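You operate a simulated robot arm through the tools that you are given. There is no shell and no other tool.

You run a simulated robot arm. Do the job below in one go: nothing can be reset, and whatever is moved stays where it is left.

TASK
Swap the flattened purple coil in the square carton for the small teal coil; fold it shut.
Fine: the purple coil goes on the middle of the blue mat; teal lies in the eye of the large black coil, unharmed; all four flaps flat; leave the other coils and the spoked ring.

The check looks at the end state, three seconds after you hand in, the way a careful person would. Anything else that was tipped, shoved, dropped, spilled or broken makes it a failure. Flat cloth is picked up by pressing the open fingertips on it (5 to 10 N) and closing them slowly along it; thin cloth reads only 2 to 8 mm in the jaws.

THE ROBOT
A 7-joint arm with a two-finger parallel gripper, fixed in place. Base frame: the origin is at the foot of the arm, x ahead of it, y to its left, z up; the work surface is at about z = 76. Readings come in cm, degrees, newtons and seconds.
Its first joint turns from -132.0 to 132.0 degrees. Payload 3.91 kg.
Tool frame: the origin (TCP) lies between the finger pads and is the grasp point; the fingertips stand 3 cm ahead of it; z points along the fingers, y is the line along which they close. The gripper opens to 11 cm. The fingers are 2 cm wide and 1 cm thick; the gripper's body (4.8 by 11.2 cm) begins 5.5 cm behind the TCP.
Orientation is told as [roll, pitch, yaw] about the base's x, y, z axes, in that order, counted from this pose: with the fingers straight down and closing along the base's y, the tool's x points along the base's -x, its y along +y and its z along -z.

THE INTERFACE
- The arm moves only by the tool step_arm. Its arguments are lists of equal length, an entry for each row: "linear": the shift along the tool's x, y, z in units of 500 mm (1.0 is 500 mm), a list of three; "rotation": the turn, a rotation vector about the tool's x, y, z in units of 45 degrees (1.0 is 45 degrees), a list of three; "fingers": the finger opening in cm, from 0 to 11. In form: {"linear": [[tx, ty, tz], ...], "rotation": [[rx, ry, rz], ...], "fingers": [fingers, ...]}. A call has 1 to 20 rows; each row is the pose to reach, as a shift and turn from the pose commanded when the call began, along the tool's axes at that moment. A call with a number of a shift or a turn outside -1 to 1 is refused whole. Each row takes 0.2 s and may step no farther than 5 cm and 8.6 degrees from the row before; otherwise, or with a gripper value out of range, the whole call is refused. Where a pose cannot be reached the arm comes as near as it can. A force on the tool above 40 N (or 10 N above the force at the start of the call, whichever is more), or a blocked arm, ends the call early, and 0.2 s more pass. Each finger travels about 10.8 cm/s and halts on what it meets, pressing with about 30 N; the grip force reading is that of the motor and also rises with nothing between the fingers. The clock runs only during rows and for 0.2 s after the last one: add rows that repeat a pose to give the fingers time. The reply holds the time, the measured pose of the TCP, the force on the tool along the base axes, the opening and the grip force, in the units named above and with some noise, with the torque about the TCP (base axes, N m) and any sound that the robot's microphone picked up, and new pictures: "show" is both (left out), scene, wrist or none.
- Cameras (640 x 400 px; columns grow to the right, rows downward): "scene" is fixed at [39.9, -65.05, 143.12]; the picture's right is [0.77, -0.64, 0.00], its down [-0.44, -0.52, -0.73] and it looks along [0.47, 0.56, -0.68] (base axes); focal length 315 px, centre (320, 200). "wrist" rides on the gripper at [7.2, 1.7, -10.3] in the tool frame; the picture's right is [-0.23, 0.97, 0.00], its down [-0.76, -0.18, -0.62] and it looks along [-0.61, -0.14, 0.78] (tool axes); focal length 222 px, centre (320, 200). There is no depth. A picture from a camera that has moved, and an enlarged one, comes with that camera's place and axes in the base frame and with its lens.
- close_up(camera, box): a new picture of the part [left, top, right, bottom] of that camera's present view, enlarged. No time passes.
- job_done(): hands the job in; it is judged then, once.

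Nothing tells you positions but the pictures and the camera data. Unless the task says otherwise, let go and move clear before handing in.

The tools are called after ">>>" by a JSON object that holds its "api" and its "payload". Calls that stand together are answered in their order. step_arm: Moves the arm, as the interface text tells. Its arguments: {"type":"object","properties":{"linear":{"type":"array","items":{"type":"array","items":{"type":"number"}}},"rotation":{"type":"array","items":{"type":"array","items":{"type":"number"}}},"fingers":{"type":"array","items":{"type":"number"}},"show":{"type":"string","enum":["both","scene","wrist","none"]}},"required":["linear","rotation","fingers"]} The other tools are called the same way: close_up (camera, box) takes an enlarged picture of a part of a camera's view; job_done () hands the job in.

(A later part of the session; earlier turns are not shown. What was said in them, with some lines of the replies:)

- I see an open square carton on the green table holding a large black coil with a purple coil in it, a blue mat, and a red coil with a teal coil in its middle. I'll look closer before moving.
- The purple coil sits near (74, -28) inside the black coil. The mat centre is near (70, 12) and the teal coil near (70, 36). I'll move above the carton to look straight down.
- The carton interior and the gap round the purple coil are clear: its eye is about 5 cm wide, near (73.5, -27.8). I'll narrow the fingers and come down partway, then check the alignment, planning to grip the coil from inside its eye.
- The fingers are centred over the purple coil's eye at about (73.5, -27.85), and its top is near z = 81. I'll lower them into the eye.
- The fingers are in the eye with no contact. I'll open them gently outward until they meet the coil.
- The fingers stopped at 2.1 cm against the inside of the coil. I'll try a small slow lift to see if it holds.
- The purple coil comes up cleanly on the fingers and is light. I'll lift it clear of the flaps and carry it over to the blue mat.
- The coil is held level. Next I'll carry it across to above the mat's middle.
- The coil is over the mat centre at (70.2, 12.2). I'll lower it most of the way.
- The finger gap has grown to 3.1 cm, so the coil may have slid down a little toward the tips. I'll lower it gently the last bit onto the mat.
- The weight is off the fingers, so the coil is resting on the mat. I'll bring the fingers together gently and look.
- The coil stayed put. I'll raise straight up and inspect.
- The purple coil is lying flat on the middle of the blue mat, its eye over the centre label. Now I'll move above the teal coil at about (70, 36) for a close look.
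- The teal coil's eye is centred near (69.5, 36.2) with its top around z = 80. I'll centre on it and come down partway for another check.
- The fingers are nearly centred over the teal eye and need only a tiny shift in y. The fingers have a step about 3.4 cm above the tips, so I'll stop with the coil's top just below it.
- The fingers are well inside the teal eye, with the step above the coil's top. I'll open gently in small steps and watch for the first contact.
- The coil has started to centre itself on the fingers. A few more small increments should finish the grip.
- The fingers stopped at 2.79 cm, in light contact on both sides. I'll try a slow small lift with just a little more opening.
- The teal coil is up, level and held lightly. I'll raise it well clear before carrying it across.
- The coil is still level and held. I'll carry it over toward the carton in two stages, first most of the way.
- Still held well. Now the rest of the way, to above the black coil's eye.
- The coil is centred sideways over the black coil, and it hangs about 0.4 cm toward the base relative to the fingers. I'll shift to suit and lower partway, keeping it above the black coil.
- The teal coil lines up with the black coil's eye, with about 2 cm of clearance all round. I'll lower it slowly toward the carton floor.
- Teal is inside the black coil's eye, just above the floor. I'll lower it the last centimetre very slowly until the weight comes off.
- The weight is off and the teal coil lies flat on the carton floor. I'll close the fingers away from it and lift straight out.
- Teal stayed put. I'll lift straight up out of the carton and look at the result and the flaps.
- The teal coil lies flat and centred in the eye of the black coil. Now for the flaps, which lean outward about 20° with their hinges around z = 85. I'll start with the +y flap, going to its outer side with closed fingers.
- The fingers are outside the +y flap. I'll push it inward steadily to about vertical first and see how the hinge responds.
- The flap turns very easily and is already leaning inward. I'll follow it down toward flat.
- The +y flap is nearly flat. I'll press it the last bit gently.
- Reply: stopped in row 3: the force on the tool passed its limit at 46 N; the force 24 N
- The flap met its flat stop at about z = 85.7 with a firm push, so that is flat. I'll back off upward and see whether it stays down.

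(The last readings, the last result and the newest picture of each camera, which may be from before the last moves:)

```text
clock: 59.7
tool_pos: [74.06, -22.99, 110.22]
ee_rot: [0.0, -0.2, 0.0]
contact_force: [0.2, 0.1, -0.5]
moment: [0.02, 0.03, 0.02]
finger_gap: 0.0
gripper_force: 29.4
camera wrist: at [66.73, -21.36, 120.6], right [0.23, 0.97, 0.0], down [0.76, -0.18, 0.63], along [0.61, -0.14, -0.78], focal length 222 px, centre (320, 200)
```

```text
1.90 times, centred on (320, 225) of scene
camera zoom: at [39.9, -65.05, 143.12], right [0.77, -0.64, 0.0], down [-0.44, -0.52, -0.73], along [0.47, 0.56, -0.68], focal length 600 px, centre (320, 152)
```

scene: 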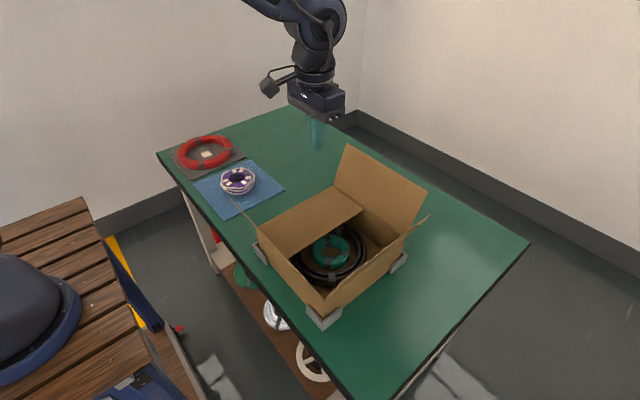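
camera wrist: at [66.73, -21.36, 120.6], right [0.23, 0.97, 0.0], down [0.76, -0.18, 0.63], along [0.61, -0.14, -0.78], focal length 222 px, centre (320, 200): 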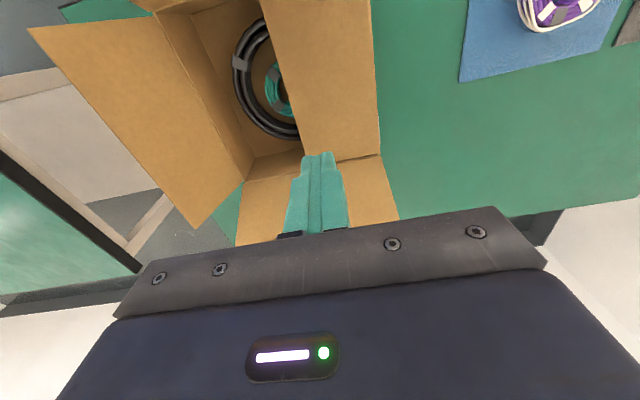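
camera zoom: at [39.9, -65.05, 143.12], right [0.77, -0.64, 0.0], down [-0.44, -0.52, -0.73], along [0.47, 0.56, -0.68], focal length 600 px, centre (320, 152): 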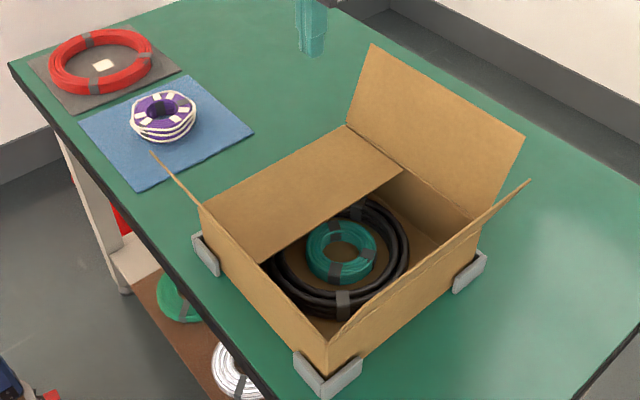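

The +y flap stays flat by itself. Now I'll go outside the -y flap, over its top and down.

>>> {"api": "step_arm", "payload": {"linear": [[0, -0.08, 0], [0, -0.17, 0], [0, -0.26, 0], [0, -0.35, 0], [0, -0.44, 0], [0, -0.52, 0], [0, -0.57, 0], [0, -0.57, 0.07], [0, -0.57, 0.15], [0, -0.57, 0.23], [0, -0.57, 0.29], [0, -0.57, 0.314], [0, -0.57, 0.314]], "rotation": [[0, 0, 0], [0, 0, 0], [0, 0, 0], [0, 0, 0], [0, 0, 0], [0, 0, 0], [0, 0, 0], [0, 0, 0], [0, 0, 0], [0, 0, 0], [0, 0, 0], [0, 0, 0], [0, 0, 0]], "fingers": [0.1, 0.1, 0.1, 0.1, 0.1, 0.1, 0.1, 0.1, 0.1, 0.1, 0.1, 0.1, 0.1]}}

>>> {"api": "close_up", "payload": {"camera": "scene", "box": [240, 120, 480, 330]}}

```text
clock: 62.5
tool_pos: [74.25, -51.6, 94.47]
ee_rot: [0.0, -0.2, 0.1]
contact_force: [-0.4, 0.5, -0.5]
moment: [0.03, -0.02, -0.01]
finger_gap: 0.0
gripper_force: 29.5
camera wrist: at [66.94, -49.93, 104.76], right [0.23, 0.97, 0.0], down [0.76, -0.18, 0.63], along [0.61, -0.14, -0.78], focal length 222 px, centre (320, 200)
```

scene: 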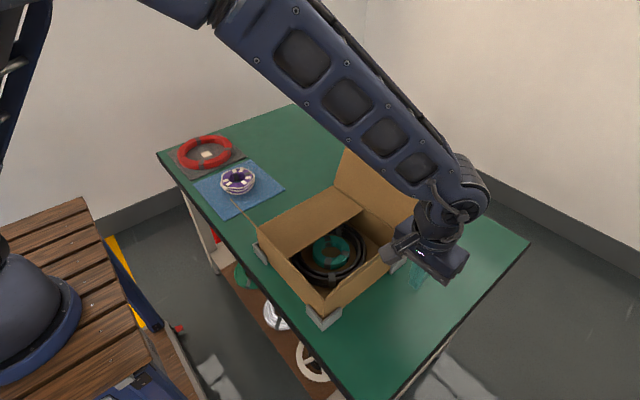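
wrist: 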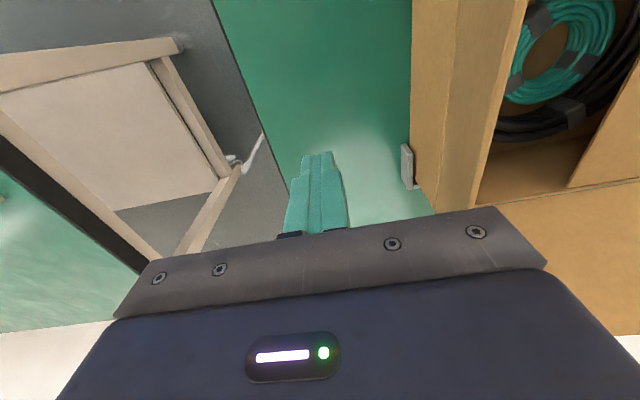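

```text
1.90 times, centred on (360, 225) of scene
camera zoom: at [39.9, -65.05, 143.12], right [0.77, -0.64, 0.0], down [-0.44, -0.52, -0.73], along [0.47, 0.56, -0.68], focal length 600 px, centre (244, 152)
```

zoom: 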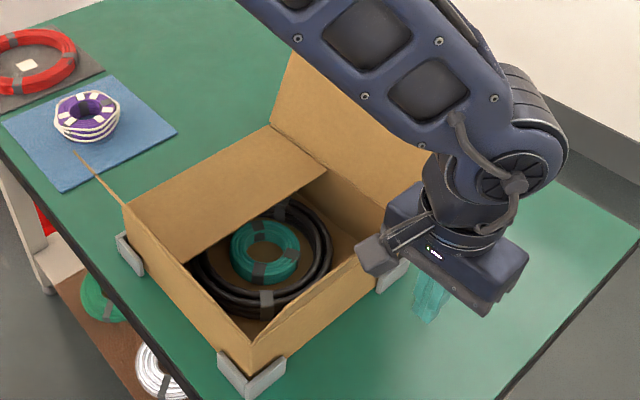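

The fingers are outside the -y flap. I'll push it in and follow it down to nearly flat, as with the first one.

>>> {"api": "step_arm", "payload": {"linear": [[0, 0.04, 0], [0, 0.08, 0], [0, 0.11, 0], [0, 0.14, 0], [0, 0.17, 0], [0, 0.2, 0], [0, 0.23, 0], [0, 0.25, 0], [0, 0.29, 0.01], [0, 0.32, 0.03], [0, 0.34, 0.055], [0, 0.356, 0.08], [0, 0.366, 0.1], [0, 0.37, 0.109], [0, 0.37, 0.109]], "rotation": [[0, 0, 0], [0, 0, 0], [0, 0, 0], [0, 0, 0], [0, 0, 0], [0, 0, 0], [0, 0, 0], [0, 0, 0], [0, 0, 0], [0, 0, 0], [0, 0, 0], [0, 0, 0], [0, 0, 0], [0, 0, 0], [0, 0, 0]], "fingers": [0.1, 0.1, 0.1, 0.1, 0.1, 0.1, 0.1, 0.1, 0.1, 0.1, 0.1, 0.1, 0.1, 0.1, 0.1]}}

>>> {"api": "close_up", "payload": {"camera": "scene", "box": [220, 120, 460, 330]}}

```text
clock: 65.7
tool_pos: [74.28, -33.21, 89.09]
ee_rot: [-0.1, -0.1, 0.0]
contact_force: [0.0, 0.6, 0.2]
moment: [0.0, 0.0, -0.03]
finger_gap: 0.0
gripper_force: 29.7
camera wrist: at [66.96, -31.51, 99.41], right [0.23, 0.97, 0.0], down [0.76, -0.18, 0.63], along [0.61, -0.14, -0.78], focal length 222 px, centre (320, 200)
```

scene: 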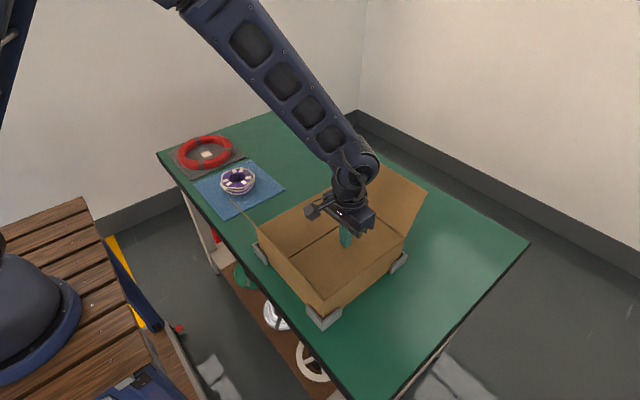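
wrist: 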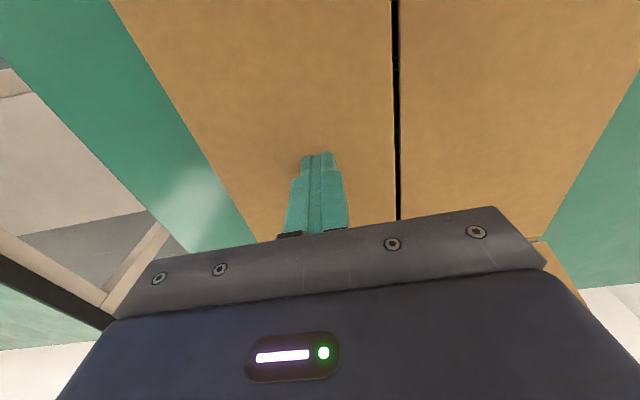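

```text
1.90 times, centred on (340, 225) of scene
camera zoom: at [39.9, -65.05, 143.12], right [0.77, -0.64, 0.0], down [-0.44, -0.52, -0.73], along [0.47, 0.56, -0.68], focal length 600 px, centre (282, 152)
```

zoom: 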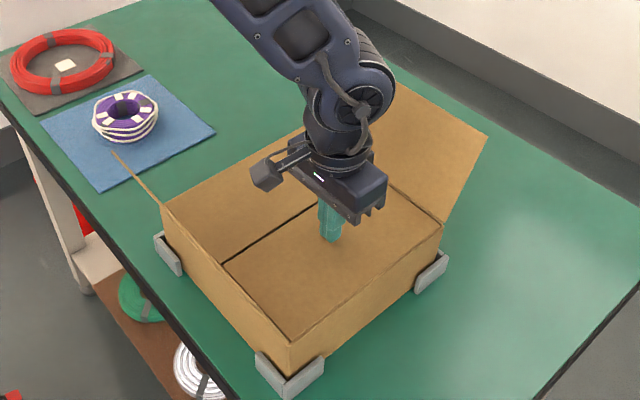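

Both side flaps look level. I'll give this one a tiny extra press to make sure it is seated.

>>> {"api": "step_arm", "payload": {"linear": [[0, 0, 0.001], [0, 0, 0.002], [0, 0, 0.003], [0, 0, 0.0035], [0, 0, 0.0035]], "rotation": [[0, 0, 0], [0, 0, 0], [0, 0, 0], [0, 0, 0], [0, 0, 0]], "fingers": [0.1, 0.1, 0.1, 0.1, 0.1], "show": "none"}}

```text
clock: 66.9
tool_pos: [74.29, -33.11, 88.76]
ee_rot: [0.0, -0.2, 0.0]
contact_force: [0.1, -0.2, 1.6]
moment: [0.01, 0.03, 0.01]
finger_gap: 0.0
gripper_force: 29.9
```

The second side flap is seated with light contact. I'll rise and go around to the base side of the -x flap.

>>> {"api": "step_arm", "payload": {"linear": [[0, 0, -0.04], [0, 0, -0.12], [0, 0, -0.21], [0, 0, -0.3], [0, 0, -0.38], [0, 0, -0.43], [0.06, 0.015, -0.43], [0.14, 0.03, -0.43], [0.23, 0.05, -0.43], [0.32, 0.07, -0.43], [0.41, 0.09, -0.43], [0.456, 0.102, -0.43], [0.456, 0.102, -0.43]], "rotation": [[0, 0, 0], [0, 0, 0], [0, 0, 0], [0, 0, 0], [0, 0, 0], [0, 0, 0], [0, 0, 0], [0, 0, 0], [0, 0, 0], [0, 0, 0], [0, 0, 0], [0, 0, 0], [0, 0, 0]], "fingers": [0.1, 0.1, 0.1, 0.1, 0.1, 0.1, 0.1, 0.1, 0.1, 0.1, 0.1, 0.1, 0.1]}}

>>> {"api": "close_up", "payload": {"camera": "scene", "box": [220, 120, 460, 330]}}

```text
clock: 69.7
tool_pos: [51.41, -27.93, 110.22]
ee_rot: [0.0, -0.3, 0.0]
contact_force: [-0.7, 0.3, -1.0]
moment: [-0.01, -0.03, -0.03]
finger_gap: 0.01
gripper_force: 29.6
camera wrist: at [44.09, -26.24, 120.64], right [0.23, 0.97, 0.0], down [0.76, -0.18, 0.63], along [0.61, -0.14, -0.78], focal length 222 px, centre (320, 200)
```

scene: 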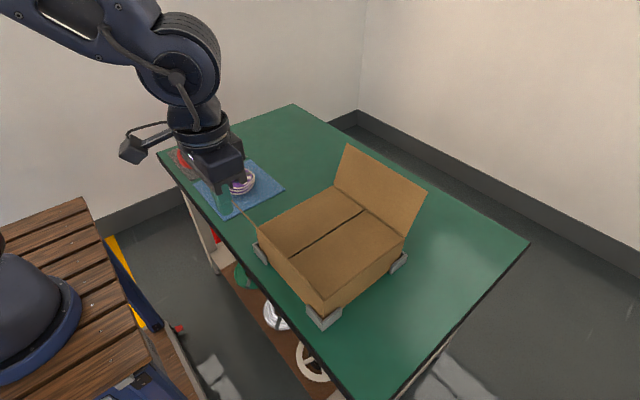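
wrist: 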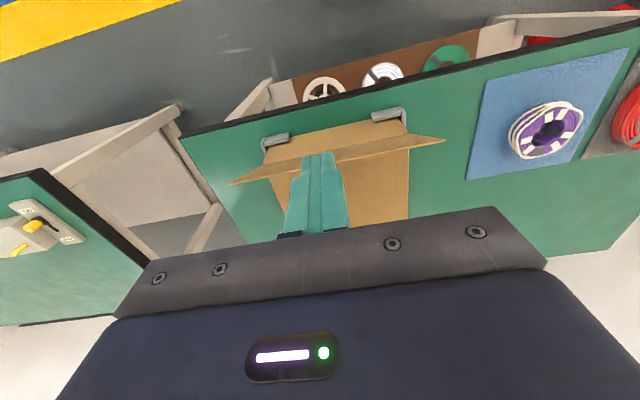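

```text
1.90 times, centred on (340, 225) of scene
camera zoom: at [39.9, -65.05, 143.12], right [0.77, -0.64, 0.0], down [-0.44, -0.52, -0.73], along [0.47, 0.56, -0.68], focal length 600 px, centre (282, 152)
```

zoom: 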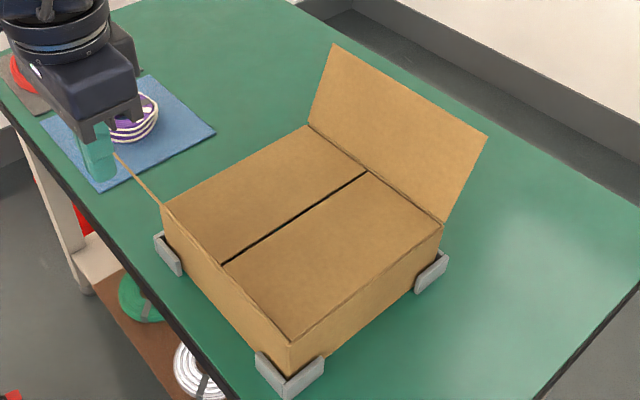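

Both side flaps are flat. The -x flap's top edge is at about x = 57.4, z = 97, and the fingers are outside it. I'll lower and push it over.

>>> {"api": "step_arm", "payload": {"linear": [[0, 0, 0.06], [0, 0, 0.14], [0, 0, 0.22], [0, 0, 0.28], [0, 0, 0.314], [0, 0, 0.314]], "rotation": [[0, 0, 0], [0, 0, 0], [0, 0, 0], [0, 0, 0], [0, 0, 0], [0, 0, 0]], "fingers": [0.1, 0.1, 0.1, 0.1, 0.1, 0.1]}}

>>> {"api": "close_up", "payload": {"camera": "scene", "box": [180, 120, 420, 330]}}

```text
clock: 71.1
tool_pos: [51.66, -28.2, 94.59]
ee_rot: [0.0, -0.3, 0.0]
contact_force: [-0.2, -0.9, -0.1]
moment: [0.01, 0.01, -0.01]
finger_gap: 0.0
gripper_force: 30.3
camera wrist: at [44.27, -26.4, 104.94], right [0.23, 0.97, 0.0], down [0.76, -0.18, 0.63], along [0.61, -0.14, -0.78], focal length 222 px, centre (320, 200)
```

scene: 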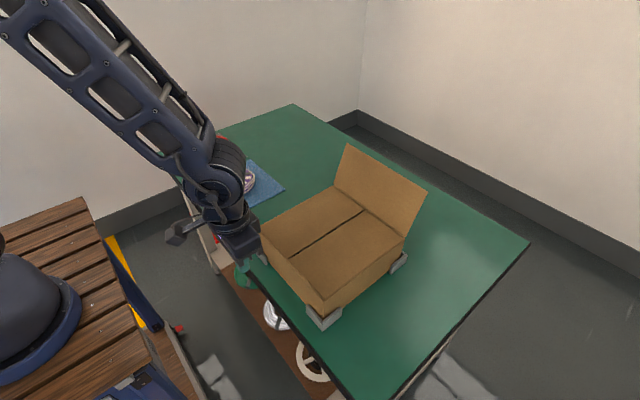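
wrist: 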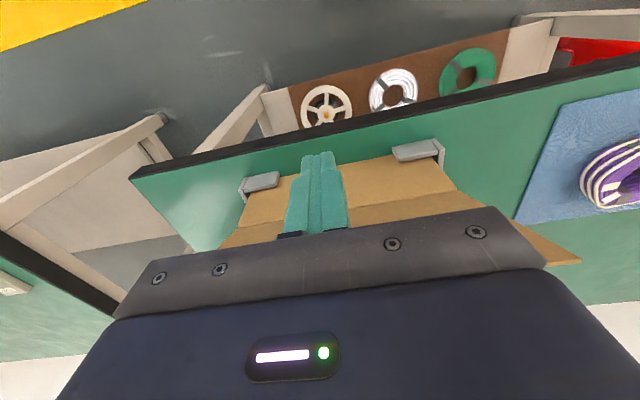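

```text
1.90 times, centred on (300, 225) of scene
camera zoom: at [39.9, -65.05, 143.12], right [0.77, -0.64, 0.0], down [-0.44, -0.52, -0.73], along [0.47, 0.56, -0.68], focal length 600 px, centre (358, 152)
```

zoom: 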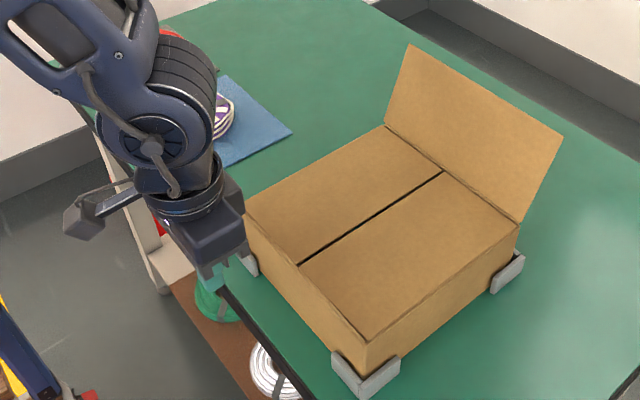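

I'll push the -x flap in and follow it down to just above flat.

>>> {"api": "step_arm", "payload": {"linear": [[-0.04, 0, 0], [-0.08, 0, 0], [-0.11, 0, 0], [-0.14, 0, 0], [-0.17, 0, 0], [-0.2, 0, 0], [-0.23, 0, 0], [-0.27, 0, 0.01], [-0.3, 0, 0.03], [-0.32, 0, 0.055], [-0.336, 0, 0.078], [-0.346, 0, 0.092], [-0.35, 0, 0.098], [-0.35, 0, 0.098]], "rotation": [[0, 0, 0], [0, 0, 0], [0, 0, 0], [0, 0, 0], [0, 0, 0], [0, 0, 0], [0, 0, 0], [0, 0, 0], [0, 0, 0], [0, 0, 0], [0, 0, 0], [0, 0, 0], [0, 0, 0], [0, 0, 0]], "fingers": [0.1, 0.1, 0.1, 0.1, 0.1, 0.1, 0.1, 0.1, 0.1, 0.1, 0.1, 0.1, 0.1, 0.1]}}

>>> {"api": "close_up", "payload": {"camera": "scene", "box": [220, 120, 460, 330]}}

```text
clock: 74.1
tool_pos: [69.01, -28.08, 89.71]
ee_rot: [0.0, -0.3, 0.1]
contact_force: [-0.6, -0.5, -0.6]
moment: [-0.01, 0.04, -0.03]
finger_gap: 0.0
gripper_force: 30.5
camera wrist: at [61.62, -26.34, 100.05], right [0.23, 0.97, 0.0], down [0.76, -0.18, 0.63], along [0.61, -0.14, -0.78], focal length 222 px, centre (320, 200)
```

scene: 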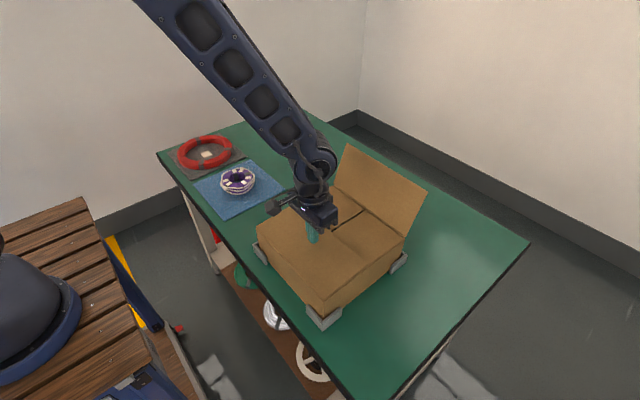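
wrist: 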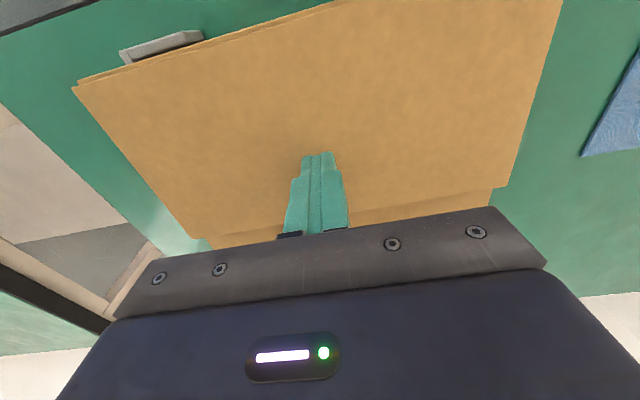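

```text
1.90 times, centred on (340, 225) of scene
camera zoom: at [39.9, -65.05, 143.12], right [0.77, -0.64, 0.0], down [-0.44, -0.52, -0.73], along [0.47, 0.56, -0.68], focal length 600 px, centre (282, 152)
```

zoom: 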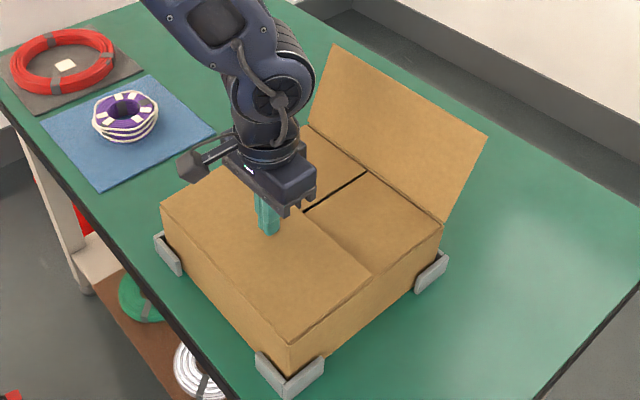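

Three flaps are nearly down. I'll press this one the last few millimetres in tiny steps until there is light contact.

>>> {"api": "step_arm", "payload": {"linear": [[0, 0, 0.002], [0, 0, 0.004], [0, 0, 0.006], [0, 0, 0.008], [0, 0, 0.008]], "rotation": [[0, 0, 0], [0, 0, 0], [0, 0, 0], [0, 0, 0], [0, 0, 0]], "fingers": [0.1, 0.1, 0.1, 0.1, 0.1], "show": "none"}}

```text
clock: 75.3
tool_pos: [68.92, -27.94, 89.4]
ee_rot: [0.0, -0.3, 0.0]
contact_force: [0.7, -0.4, 0.4]
moment: [-0.01, 0.0, 0.0]
finger_gap: 0.01
gripper_force: 30.0
```

>>> {"api": "step_arm", "payload": {"linear": [[0, 0, 0.001], [0, 0, 0.002], [0, 0, 0.003], [0, 0, 0.004], [0, 0, 0.004]], "rotation": [[0, 0, 0], [0, 0, 0], [0, 0, 0], [0, 0, 0], [0, 0, 0]], "fingers": [0.1, 0.1, 0.1, 0.1, 0.1], "show": "none"}}

>>> {"api": "close_up", "payload": {"camera": "scene", "box": [240, 160, 420, 320]}}

```text
clock: 76.5
tool_pos: [68.96, -27.98, 89.24]
ee_rot: [0.0, -0.4, 0.0]
contact_force: [1.2, -1.7, 4.9]
moment: [-0.05, -0.02, 0.02]
finger_gap: 0.0
gripper_force: 30.3
```

```text
2.50 times, centred on (330, 240) of scene
camera zoom: at [39.9, -65.05, 143.12], right [0.77, -0.64, 0.0], down [-0.44, -0.52, -0.73], along [0.47, 0.56, -0.68], focal length 787 px, centre (295, 100)
```

zoom: 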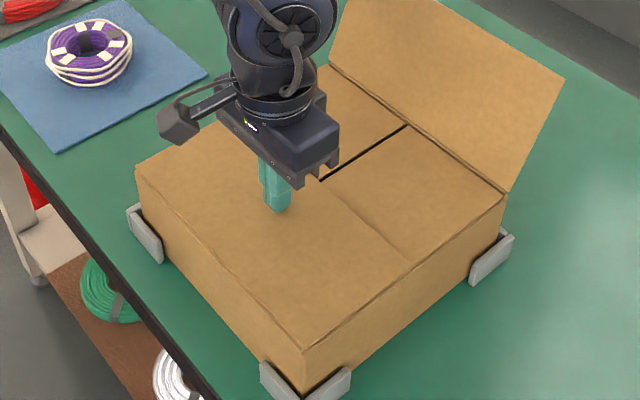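

The -x flap is down on the others with light contact. Now I'll go up and over to reach the outer side of the +x flap, which is near the arm's reach limit, so I'll check the pose as I go.

>>> {"api": "step_arm", "payload": {"linear": [[0, 0, -0.04], [0, 0, -0.12], [0, 0, -0.21], [0, 0, -0.3], [0, 0, -0.38], [0, 0, -0.44], [-0.07, 0.03, -0.44], [-0.15, 0.06, -0.44], [-0.23, 0.09, -0.44], [-0.31, 0.12, -0.44], [-0.39, 0.14, -0.44], [-0.45, 0.15, -0.44], [-0.5, 0.16, -0.44], [-0.52, 0.16, -0.44], [-0.52, 0.16, -0.44]], "rotation": [[0, 0, 0], [0, 0, 0], [0, 0, 0], [0, 0, 0], [0, 0, 0], [0, 0, 0], [0, 0, 0], [0, 0, 0], [0, 0, 0], [0, 0, 0], [0, 0, 0], [0, 0, 0], [0, 0, 0], [0, 0, 0], [0, 0, 0]], "fingers": [0.1, 0.1, 0.1, 0.1, 0.1, 0.1, 0.1, 0.1, 0.1, 0.1, 0.1, 0.1, 0.1, 0.1, 0.1]}}

>>> {"api": "close_up", "payload": {"camera": "scene", "box": [220, 80, 480, 320]}}

```text
clock: 79.7
tool_pos: [94.79, -20.04, 111.43]
ee_rot: [0.0, -0.2, 0.0]
contact_force: [0.1, -0.4, 0.2]
moment: [0.01, -0.01, 0.0]
finger_gap: 0.02
gripper_force: 29.8
camera wrist: at [87.42, -18.29, 121.76], right [0.23, 0.97, 0.0], down [0.76, -0.18, 0.63], along [0.61, -0.14, -0.78], focal length 222 px, centre (320, 200)
```

scene: 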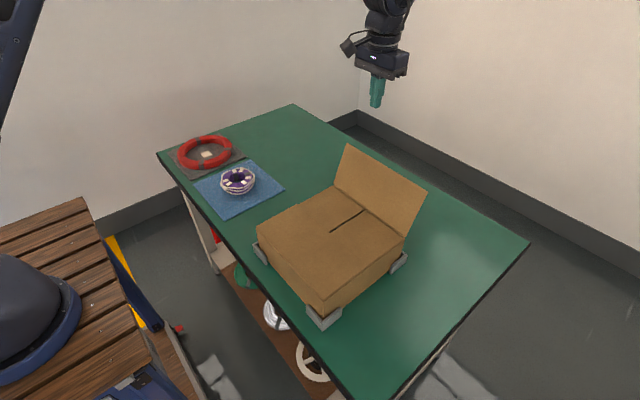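
wrist: 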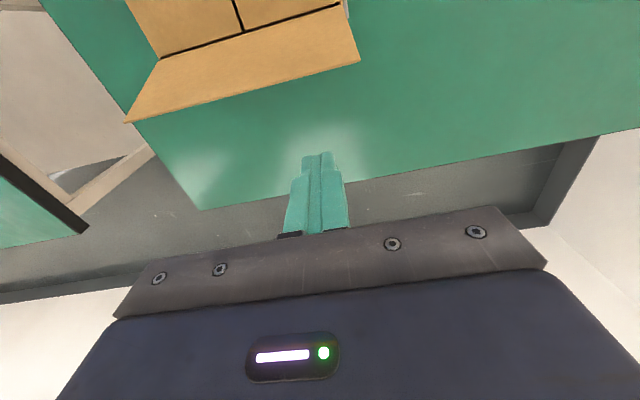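

```text
1.67 times, centred on (350, 200) of scene
camera zoom: at [39.9, -65.05, 143.12], right [0.77, -0.64, 0.0], down [-0.44, -0.52, -0.73], along [0.47, 0.56, -0.68], focal length 525 px, centre (270, 200)
```

zoom: 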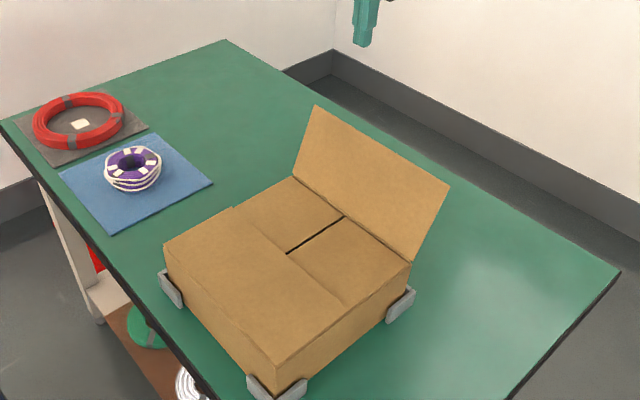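

The reach is fine: the flap's top edge is at x ≈ 91 and the fingers are at x ≈ 94.8. I'll lower beside it.

>>> {"api": "step_arm", "payload": {"linear": [[0, 0, 0.06], [0, 0, 0.14], [0, 0, 0.22], [0, 0, 0.29], [0, 0, 0.335], [0, 0, 0.335]], "rotation": [[0, 0, 0], [0, 0, 0], [0, 0, 0], [0, 0, 0], [0, 0, 0], [0, 0, 0]], "fingers": [0.1, 0.1, 0.1, 0.1, 0.1, 0.1]}}

>>> {"api": "close_up", "payload": {"camera": "scene", "box": [220, 80, 480, 320]}}

```text
clock: 81.1
tool_pos: [94.75, -19.86, 94.45]
ee_rot: [0.0, -0.3, 0.0]
contact_force: [-0.7, -0.1, -0.5]
moment: [0.0, -0.01, -0.02]
finger_gap: 0.0
gripper_force: 30.4
camera wrist: at [87.46, -18.2, 104.83], right [0.23, 0.97, 0.0], down [0.76, -0.18, 0.63], along [0.61, -0.14, -0.78], focal length 222 px, centre (320, 200)
```

scene: 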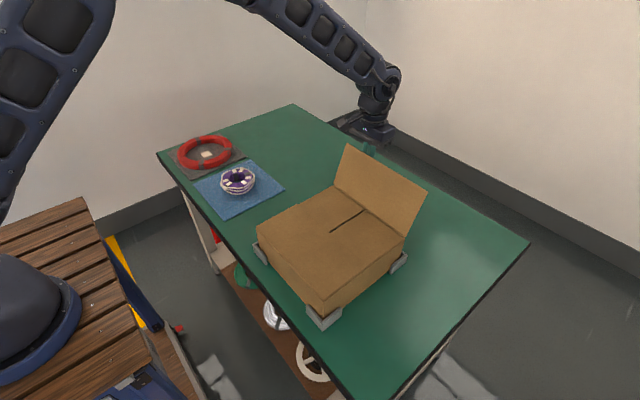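
wrist: 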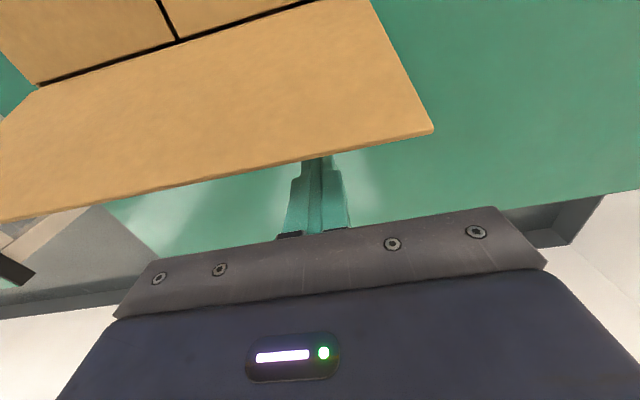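

```text
1.67 times, centred on (350, 200) of scene
camera zoom: at [39.9, -65.05, 143.12], right [0.77, -0.64, 0.0], down [-0.44, -0.52, -0.73], along [0.47, 0.56, -0.68], focal length 525 px, centre (270, 200)
```

zoom: 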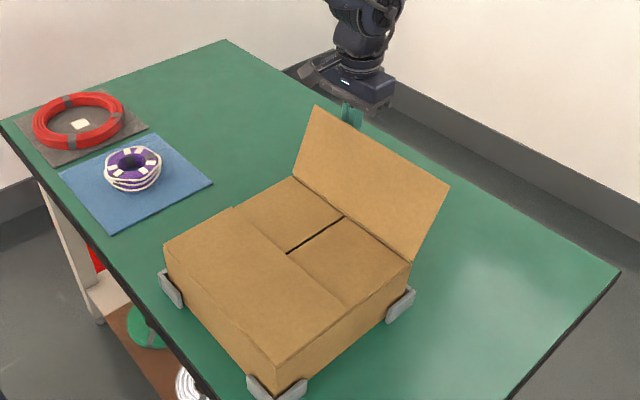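

The fingers are behind the +x flap. I'll pull it over and follow it down to just above flat.

>>> {"api": "step_arm", "payload": {"linear": [[0.04, 0, 0], [0.08, 0, 0], [0.11, 0, 0], [0.14, 0, 0], [0.17, 0, 0], [0.195, 0, 0], [0.235, 0, 0.01], [0.265, 0, 0.03], [0.285, 0, 0.055], [0.301, 0, 0.078], [0.311, 0, 0.09], [0.315, 0, 0.096], [0.315, 0, 0.096]], "rotation": [[0, 0, 0], [0, 0, 0], [0, 0, 0], [0, 0, 0], [0, 0, 0], [0, 0, 0], [0, 0, 0], [0, 0, 0], [0, 0, 0], [0, 0, 0], [0, 0, 0], [0, 0, 0], [0, 0, 0]], "fingers": [0.1, 0.1, 0.1, 0.1, 0.1, 0.1, 0.1, 0.1, 0.1, 0.1, 0.1, 0.1, 0.1]}}

>>> {"api": "close_up", "payload": {"camera": "scene", "box": [220, 110, 460, 320]}}

```text
clock: 83.9
tool_pos: [79.15, -20.13, 89.59]
ee_rot: [0.0, -0.3, 0.0]
contact_force: [0.1, 0.0, -0.6]
moment: [0.03, -0.01, 0.01]
finger_gap: 0.0
gripper_force: 29.8
camera wrist: at [71.81, -18.35, 99.99], right [0.23, 0.97, 0.0], down [0.76, -0.18, 0.63], along [0.61, -0.14, -0.78], focal length 222 px, centre (320, 200)
```

scene: 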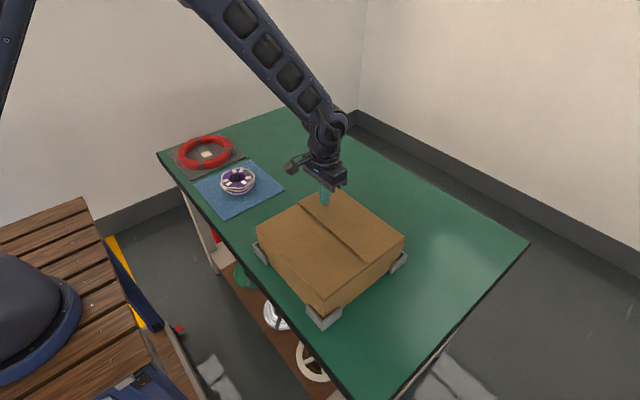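
wrist: 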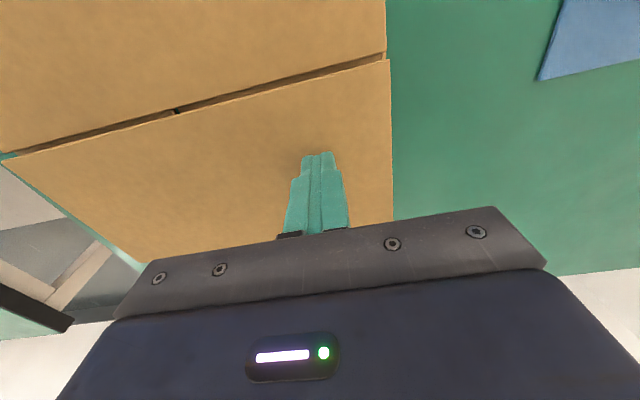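

```text
1.90 times, centred on (340, 215) of scene
camera zoom: at [39.9, -65.05, 143.12], right [0.77, -0.64, 0.0], down [-0.44, -0.52, -0.73], along [0.47, 0.56, -0.68], focal length 600 px, centre (282, 171)
```

zoom: 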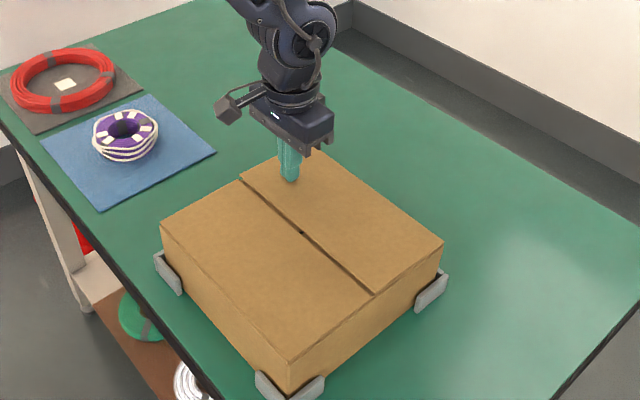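

All four flaps are nearly down. I'll press this last one gently to light contact.

>>> {"api": "step_arm", "payload": {"linear": [[0, 0, 0.002], [0, 0, 0.004], [0, 0, 0.006], [0, 0, 0.0075], [0, 0, 0.0075]], "rotation": [[0, 0, 0], [0, 0, 0], [0, 0, 0], [0, 0, 0], [0, 0, 0]], "fingers": [0.1, 0.1, 0.1, 0.1, 0.1], "show": "none"}}

```text
clock: 85.1
tool_pos: [79.12, -19.89, 89.32]
ee_rot: [0.0, -0.2, -0.1]
contact_force: [-0.5, 0.3, 0.0]
moment: [0.03, -0.03, 0.0]
finger_gap: 0.02
gripper_force: 30.5
```

>>> {"api": "step_arm", "payload": {"linear": [[0, 0, 0.001], [0, 0, 0.002], [0, 0, 0.003], [0, 0, 0.004], [0, 0, 0.004]], "rotation": [[0, 0, 0], [0, 0, 0], [0, 0, 0], [0, 0, 0], [0, 0, 0]], "fingers": [0.1, 0.1, 0.1, 0.1, 0.1], "show": "none"}}

>>> {"api": "close_up", "payload": {"camera": "scene", "box": [240, 160, 420, 320]}}

```text
clock: 86.3
tool_pos: [79.25, -20.0, 89.11]
ee_rot: [-0.1, -0.2, 0.0]
contact_force: [-3.5, 0.4, 8.9]
moment: [0.03, 0.19, 0.0]
finger_gap: 0.0
gripper_force: 29.8
```

```text
2.50 times, centred on (330, 240) of scene
camera zoom: at [39.9, -65.05, 143.12], right [0.77, -0.64, 0.0], down [-0.44, -0.52, -0.73], along [0.47, 0.56, -0.68], focal length 787 px, centre (295, 100)
```

zoom: 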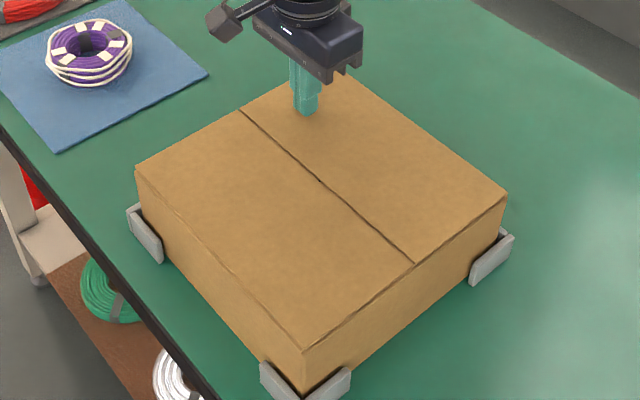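

All four flaps look flat and closed. I'll lift away and check that they stay.

>>> {"api": "step_arm", "payload": {"linear": [[0, 0, -0.02], [0, 0, -0.06], [0, 0, -0.12], [0, 0, -0.2], [0, 0, -0.28], [0, 0, -0.36], [0, 0, -0.44], [0, 0, -0.5], [0, 0, -0.5], [0, 0, -0.5], [0, 0, -0.5]], "rotation": [[0, 0, 0], [0, 0, 0], [0, 0, 0], [0, 0, 0], [0, 0, 0], [0, 0, 0], [0, 0, 0], [0, 0, 0], [0, 0, 0], [0, 0, 0], [0, 0, 0]], "fingers": [0.1, 0.1, 0.1, 0.1, 0.1, 0.1, 0.1, 0.1, 1, 2, 2]}}

>>> {"api": "close_up", "payload": {"camera": "scene", "box": [240, 160, 420, 320]}}

>>> {"api": "close_up", "payload": {"camera": "scene", "box": [150, 120, 290, 230]}}

>>> {"api": "close_up", "payload": {"camera": "wrist", "box": [160, 0, 480, 200]}}

```text
clock: 88.7
tool_pos: [79.05, -19.83, 114.15]
ee_rot: [0.0, -0.2, 0.0]
contact_force: [0.1, 0.5, -0.5]
moment: [-0.01, 0.02, 0.01]
finger_gap: 2.0
gripper_force: 0.1
camera wrist: at [71.59, -18.12, 124.51], right [0.23, 0.97, 0.0], down [0.76, -0.18, 0.63], along [0.61, -0.14, -0.78], focal length 222 px, centre (320, 200)
```

scene: 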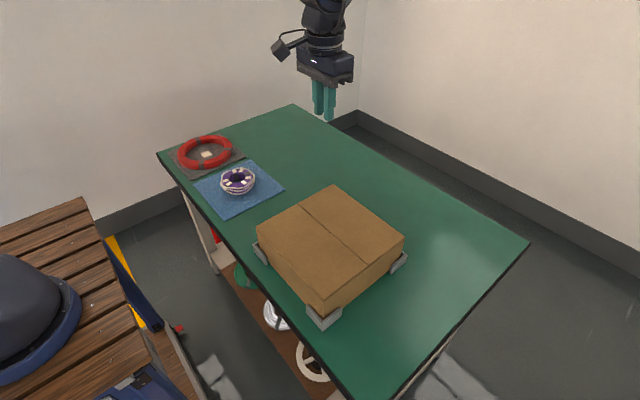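
wrist: 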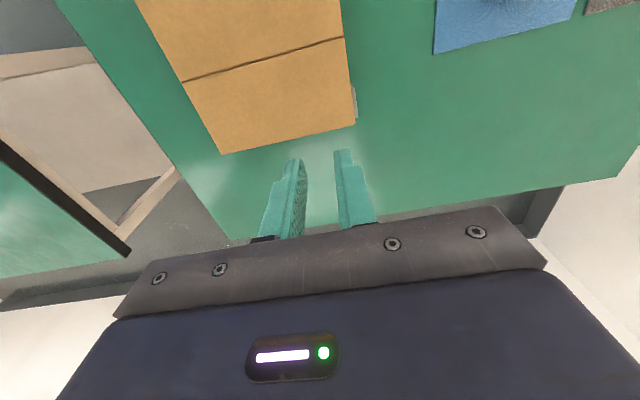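

```text
2.50 times, centred on (330, 240) of scene
camera zoom: at [39.9, -65.05, 143.12], right [0.77, -0.64, 0.0], down [-0.44, -0.52, -0.73], along [0.47, 0.56, -0.68], focal length 787 px, centre (295, 100)
```

zoom: 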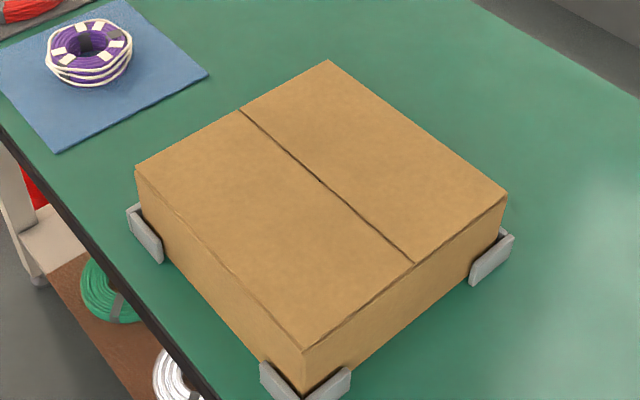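

```text
3.64 times, centred on (220, 175) of scene
camera zoom: at [39.9, -65.05, 143.12], right [0.77, -0.64, 0.0], down [-0.44, -0.52, -0.73], along [0.47, 0.56, -0.68], focal length 1145 px, centre (684, 291)
```

zoom: 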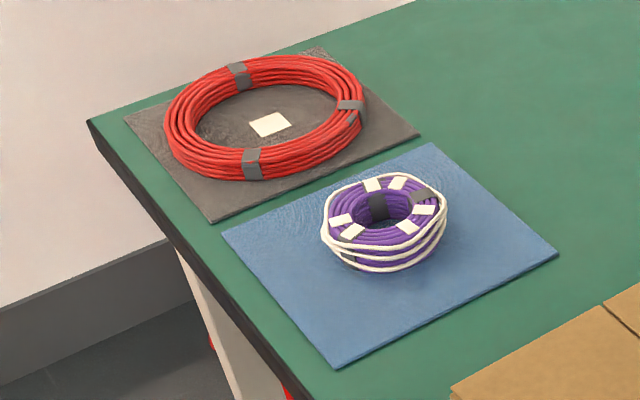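

```text
2.00 times, centred on (320, 100) of wrist
camera zoom: at [71.59, -18.12, 124.51], right [0.23, 0.97, 0.0], down [0.76, -0.18, 0.63], along [0.61, -0.14, -0.78], focal length 444 px, centre (320, 400)
```

zoom: 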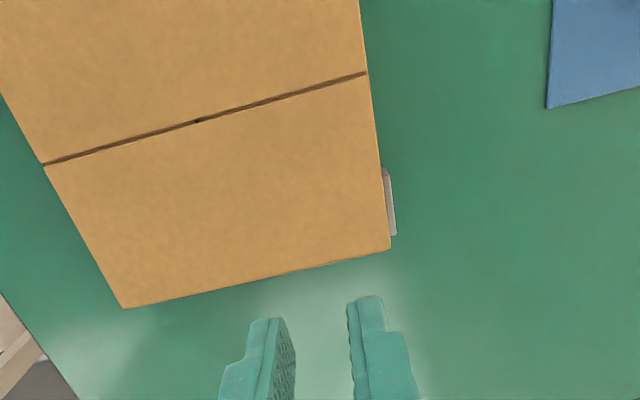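

The purple coil is flat on the middle of the blue mat. The teal coil is in the eye of the black coil inside the carton, all four flaps are flat, and everything else is where it was. The arm is clear with nothing in its fingers, so I'm handing in.

>>> {"api": "job_done", "payload": {}}

```text
The job is handed in.
```

I finished the swap, closed the carton and handed the job in. I don't have a result from the check yet.

- **Purple coil:** it lies flat on the blue mat, about 0.3 cm from the mat's middle by my measurement. It slid slightly on the fingers while I was lowering it, but it was still held and came to rest gently.
- **Teal coil:** it lies flat and centred in the eye of the black coil. I gripped it lightly from inside its own eye, and it showed no visible damage before I closed the carton.
- **Flaps:** all four are folded flat and stayed down after I backed away. Pressing the first one down hit a firm stop at about 46 N, which ended that move early. I saw no damage or shift of the carton.
- **Everything else:** the red coil, the black coil and the spoked ring looked undisturbed in the last views I had of them. The arm is clear and holding nothing.
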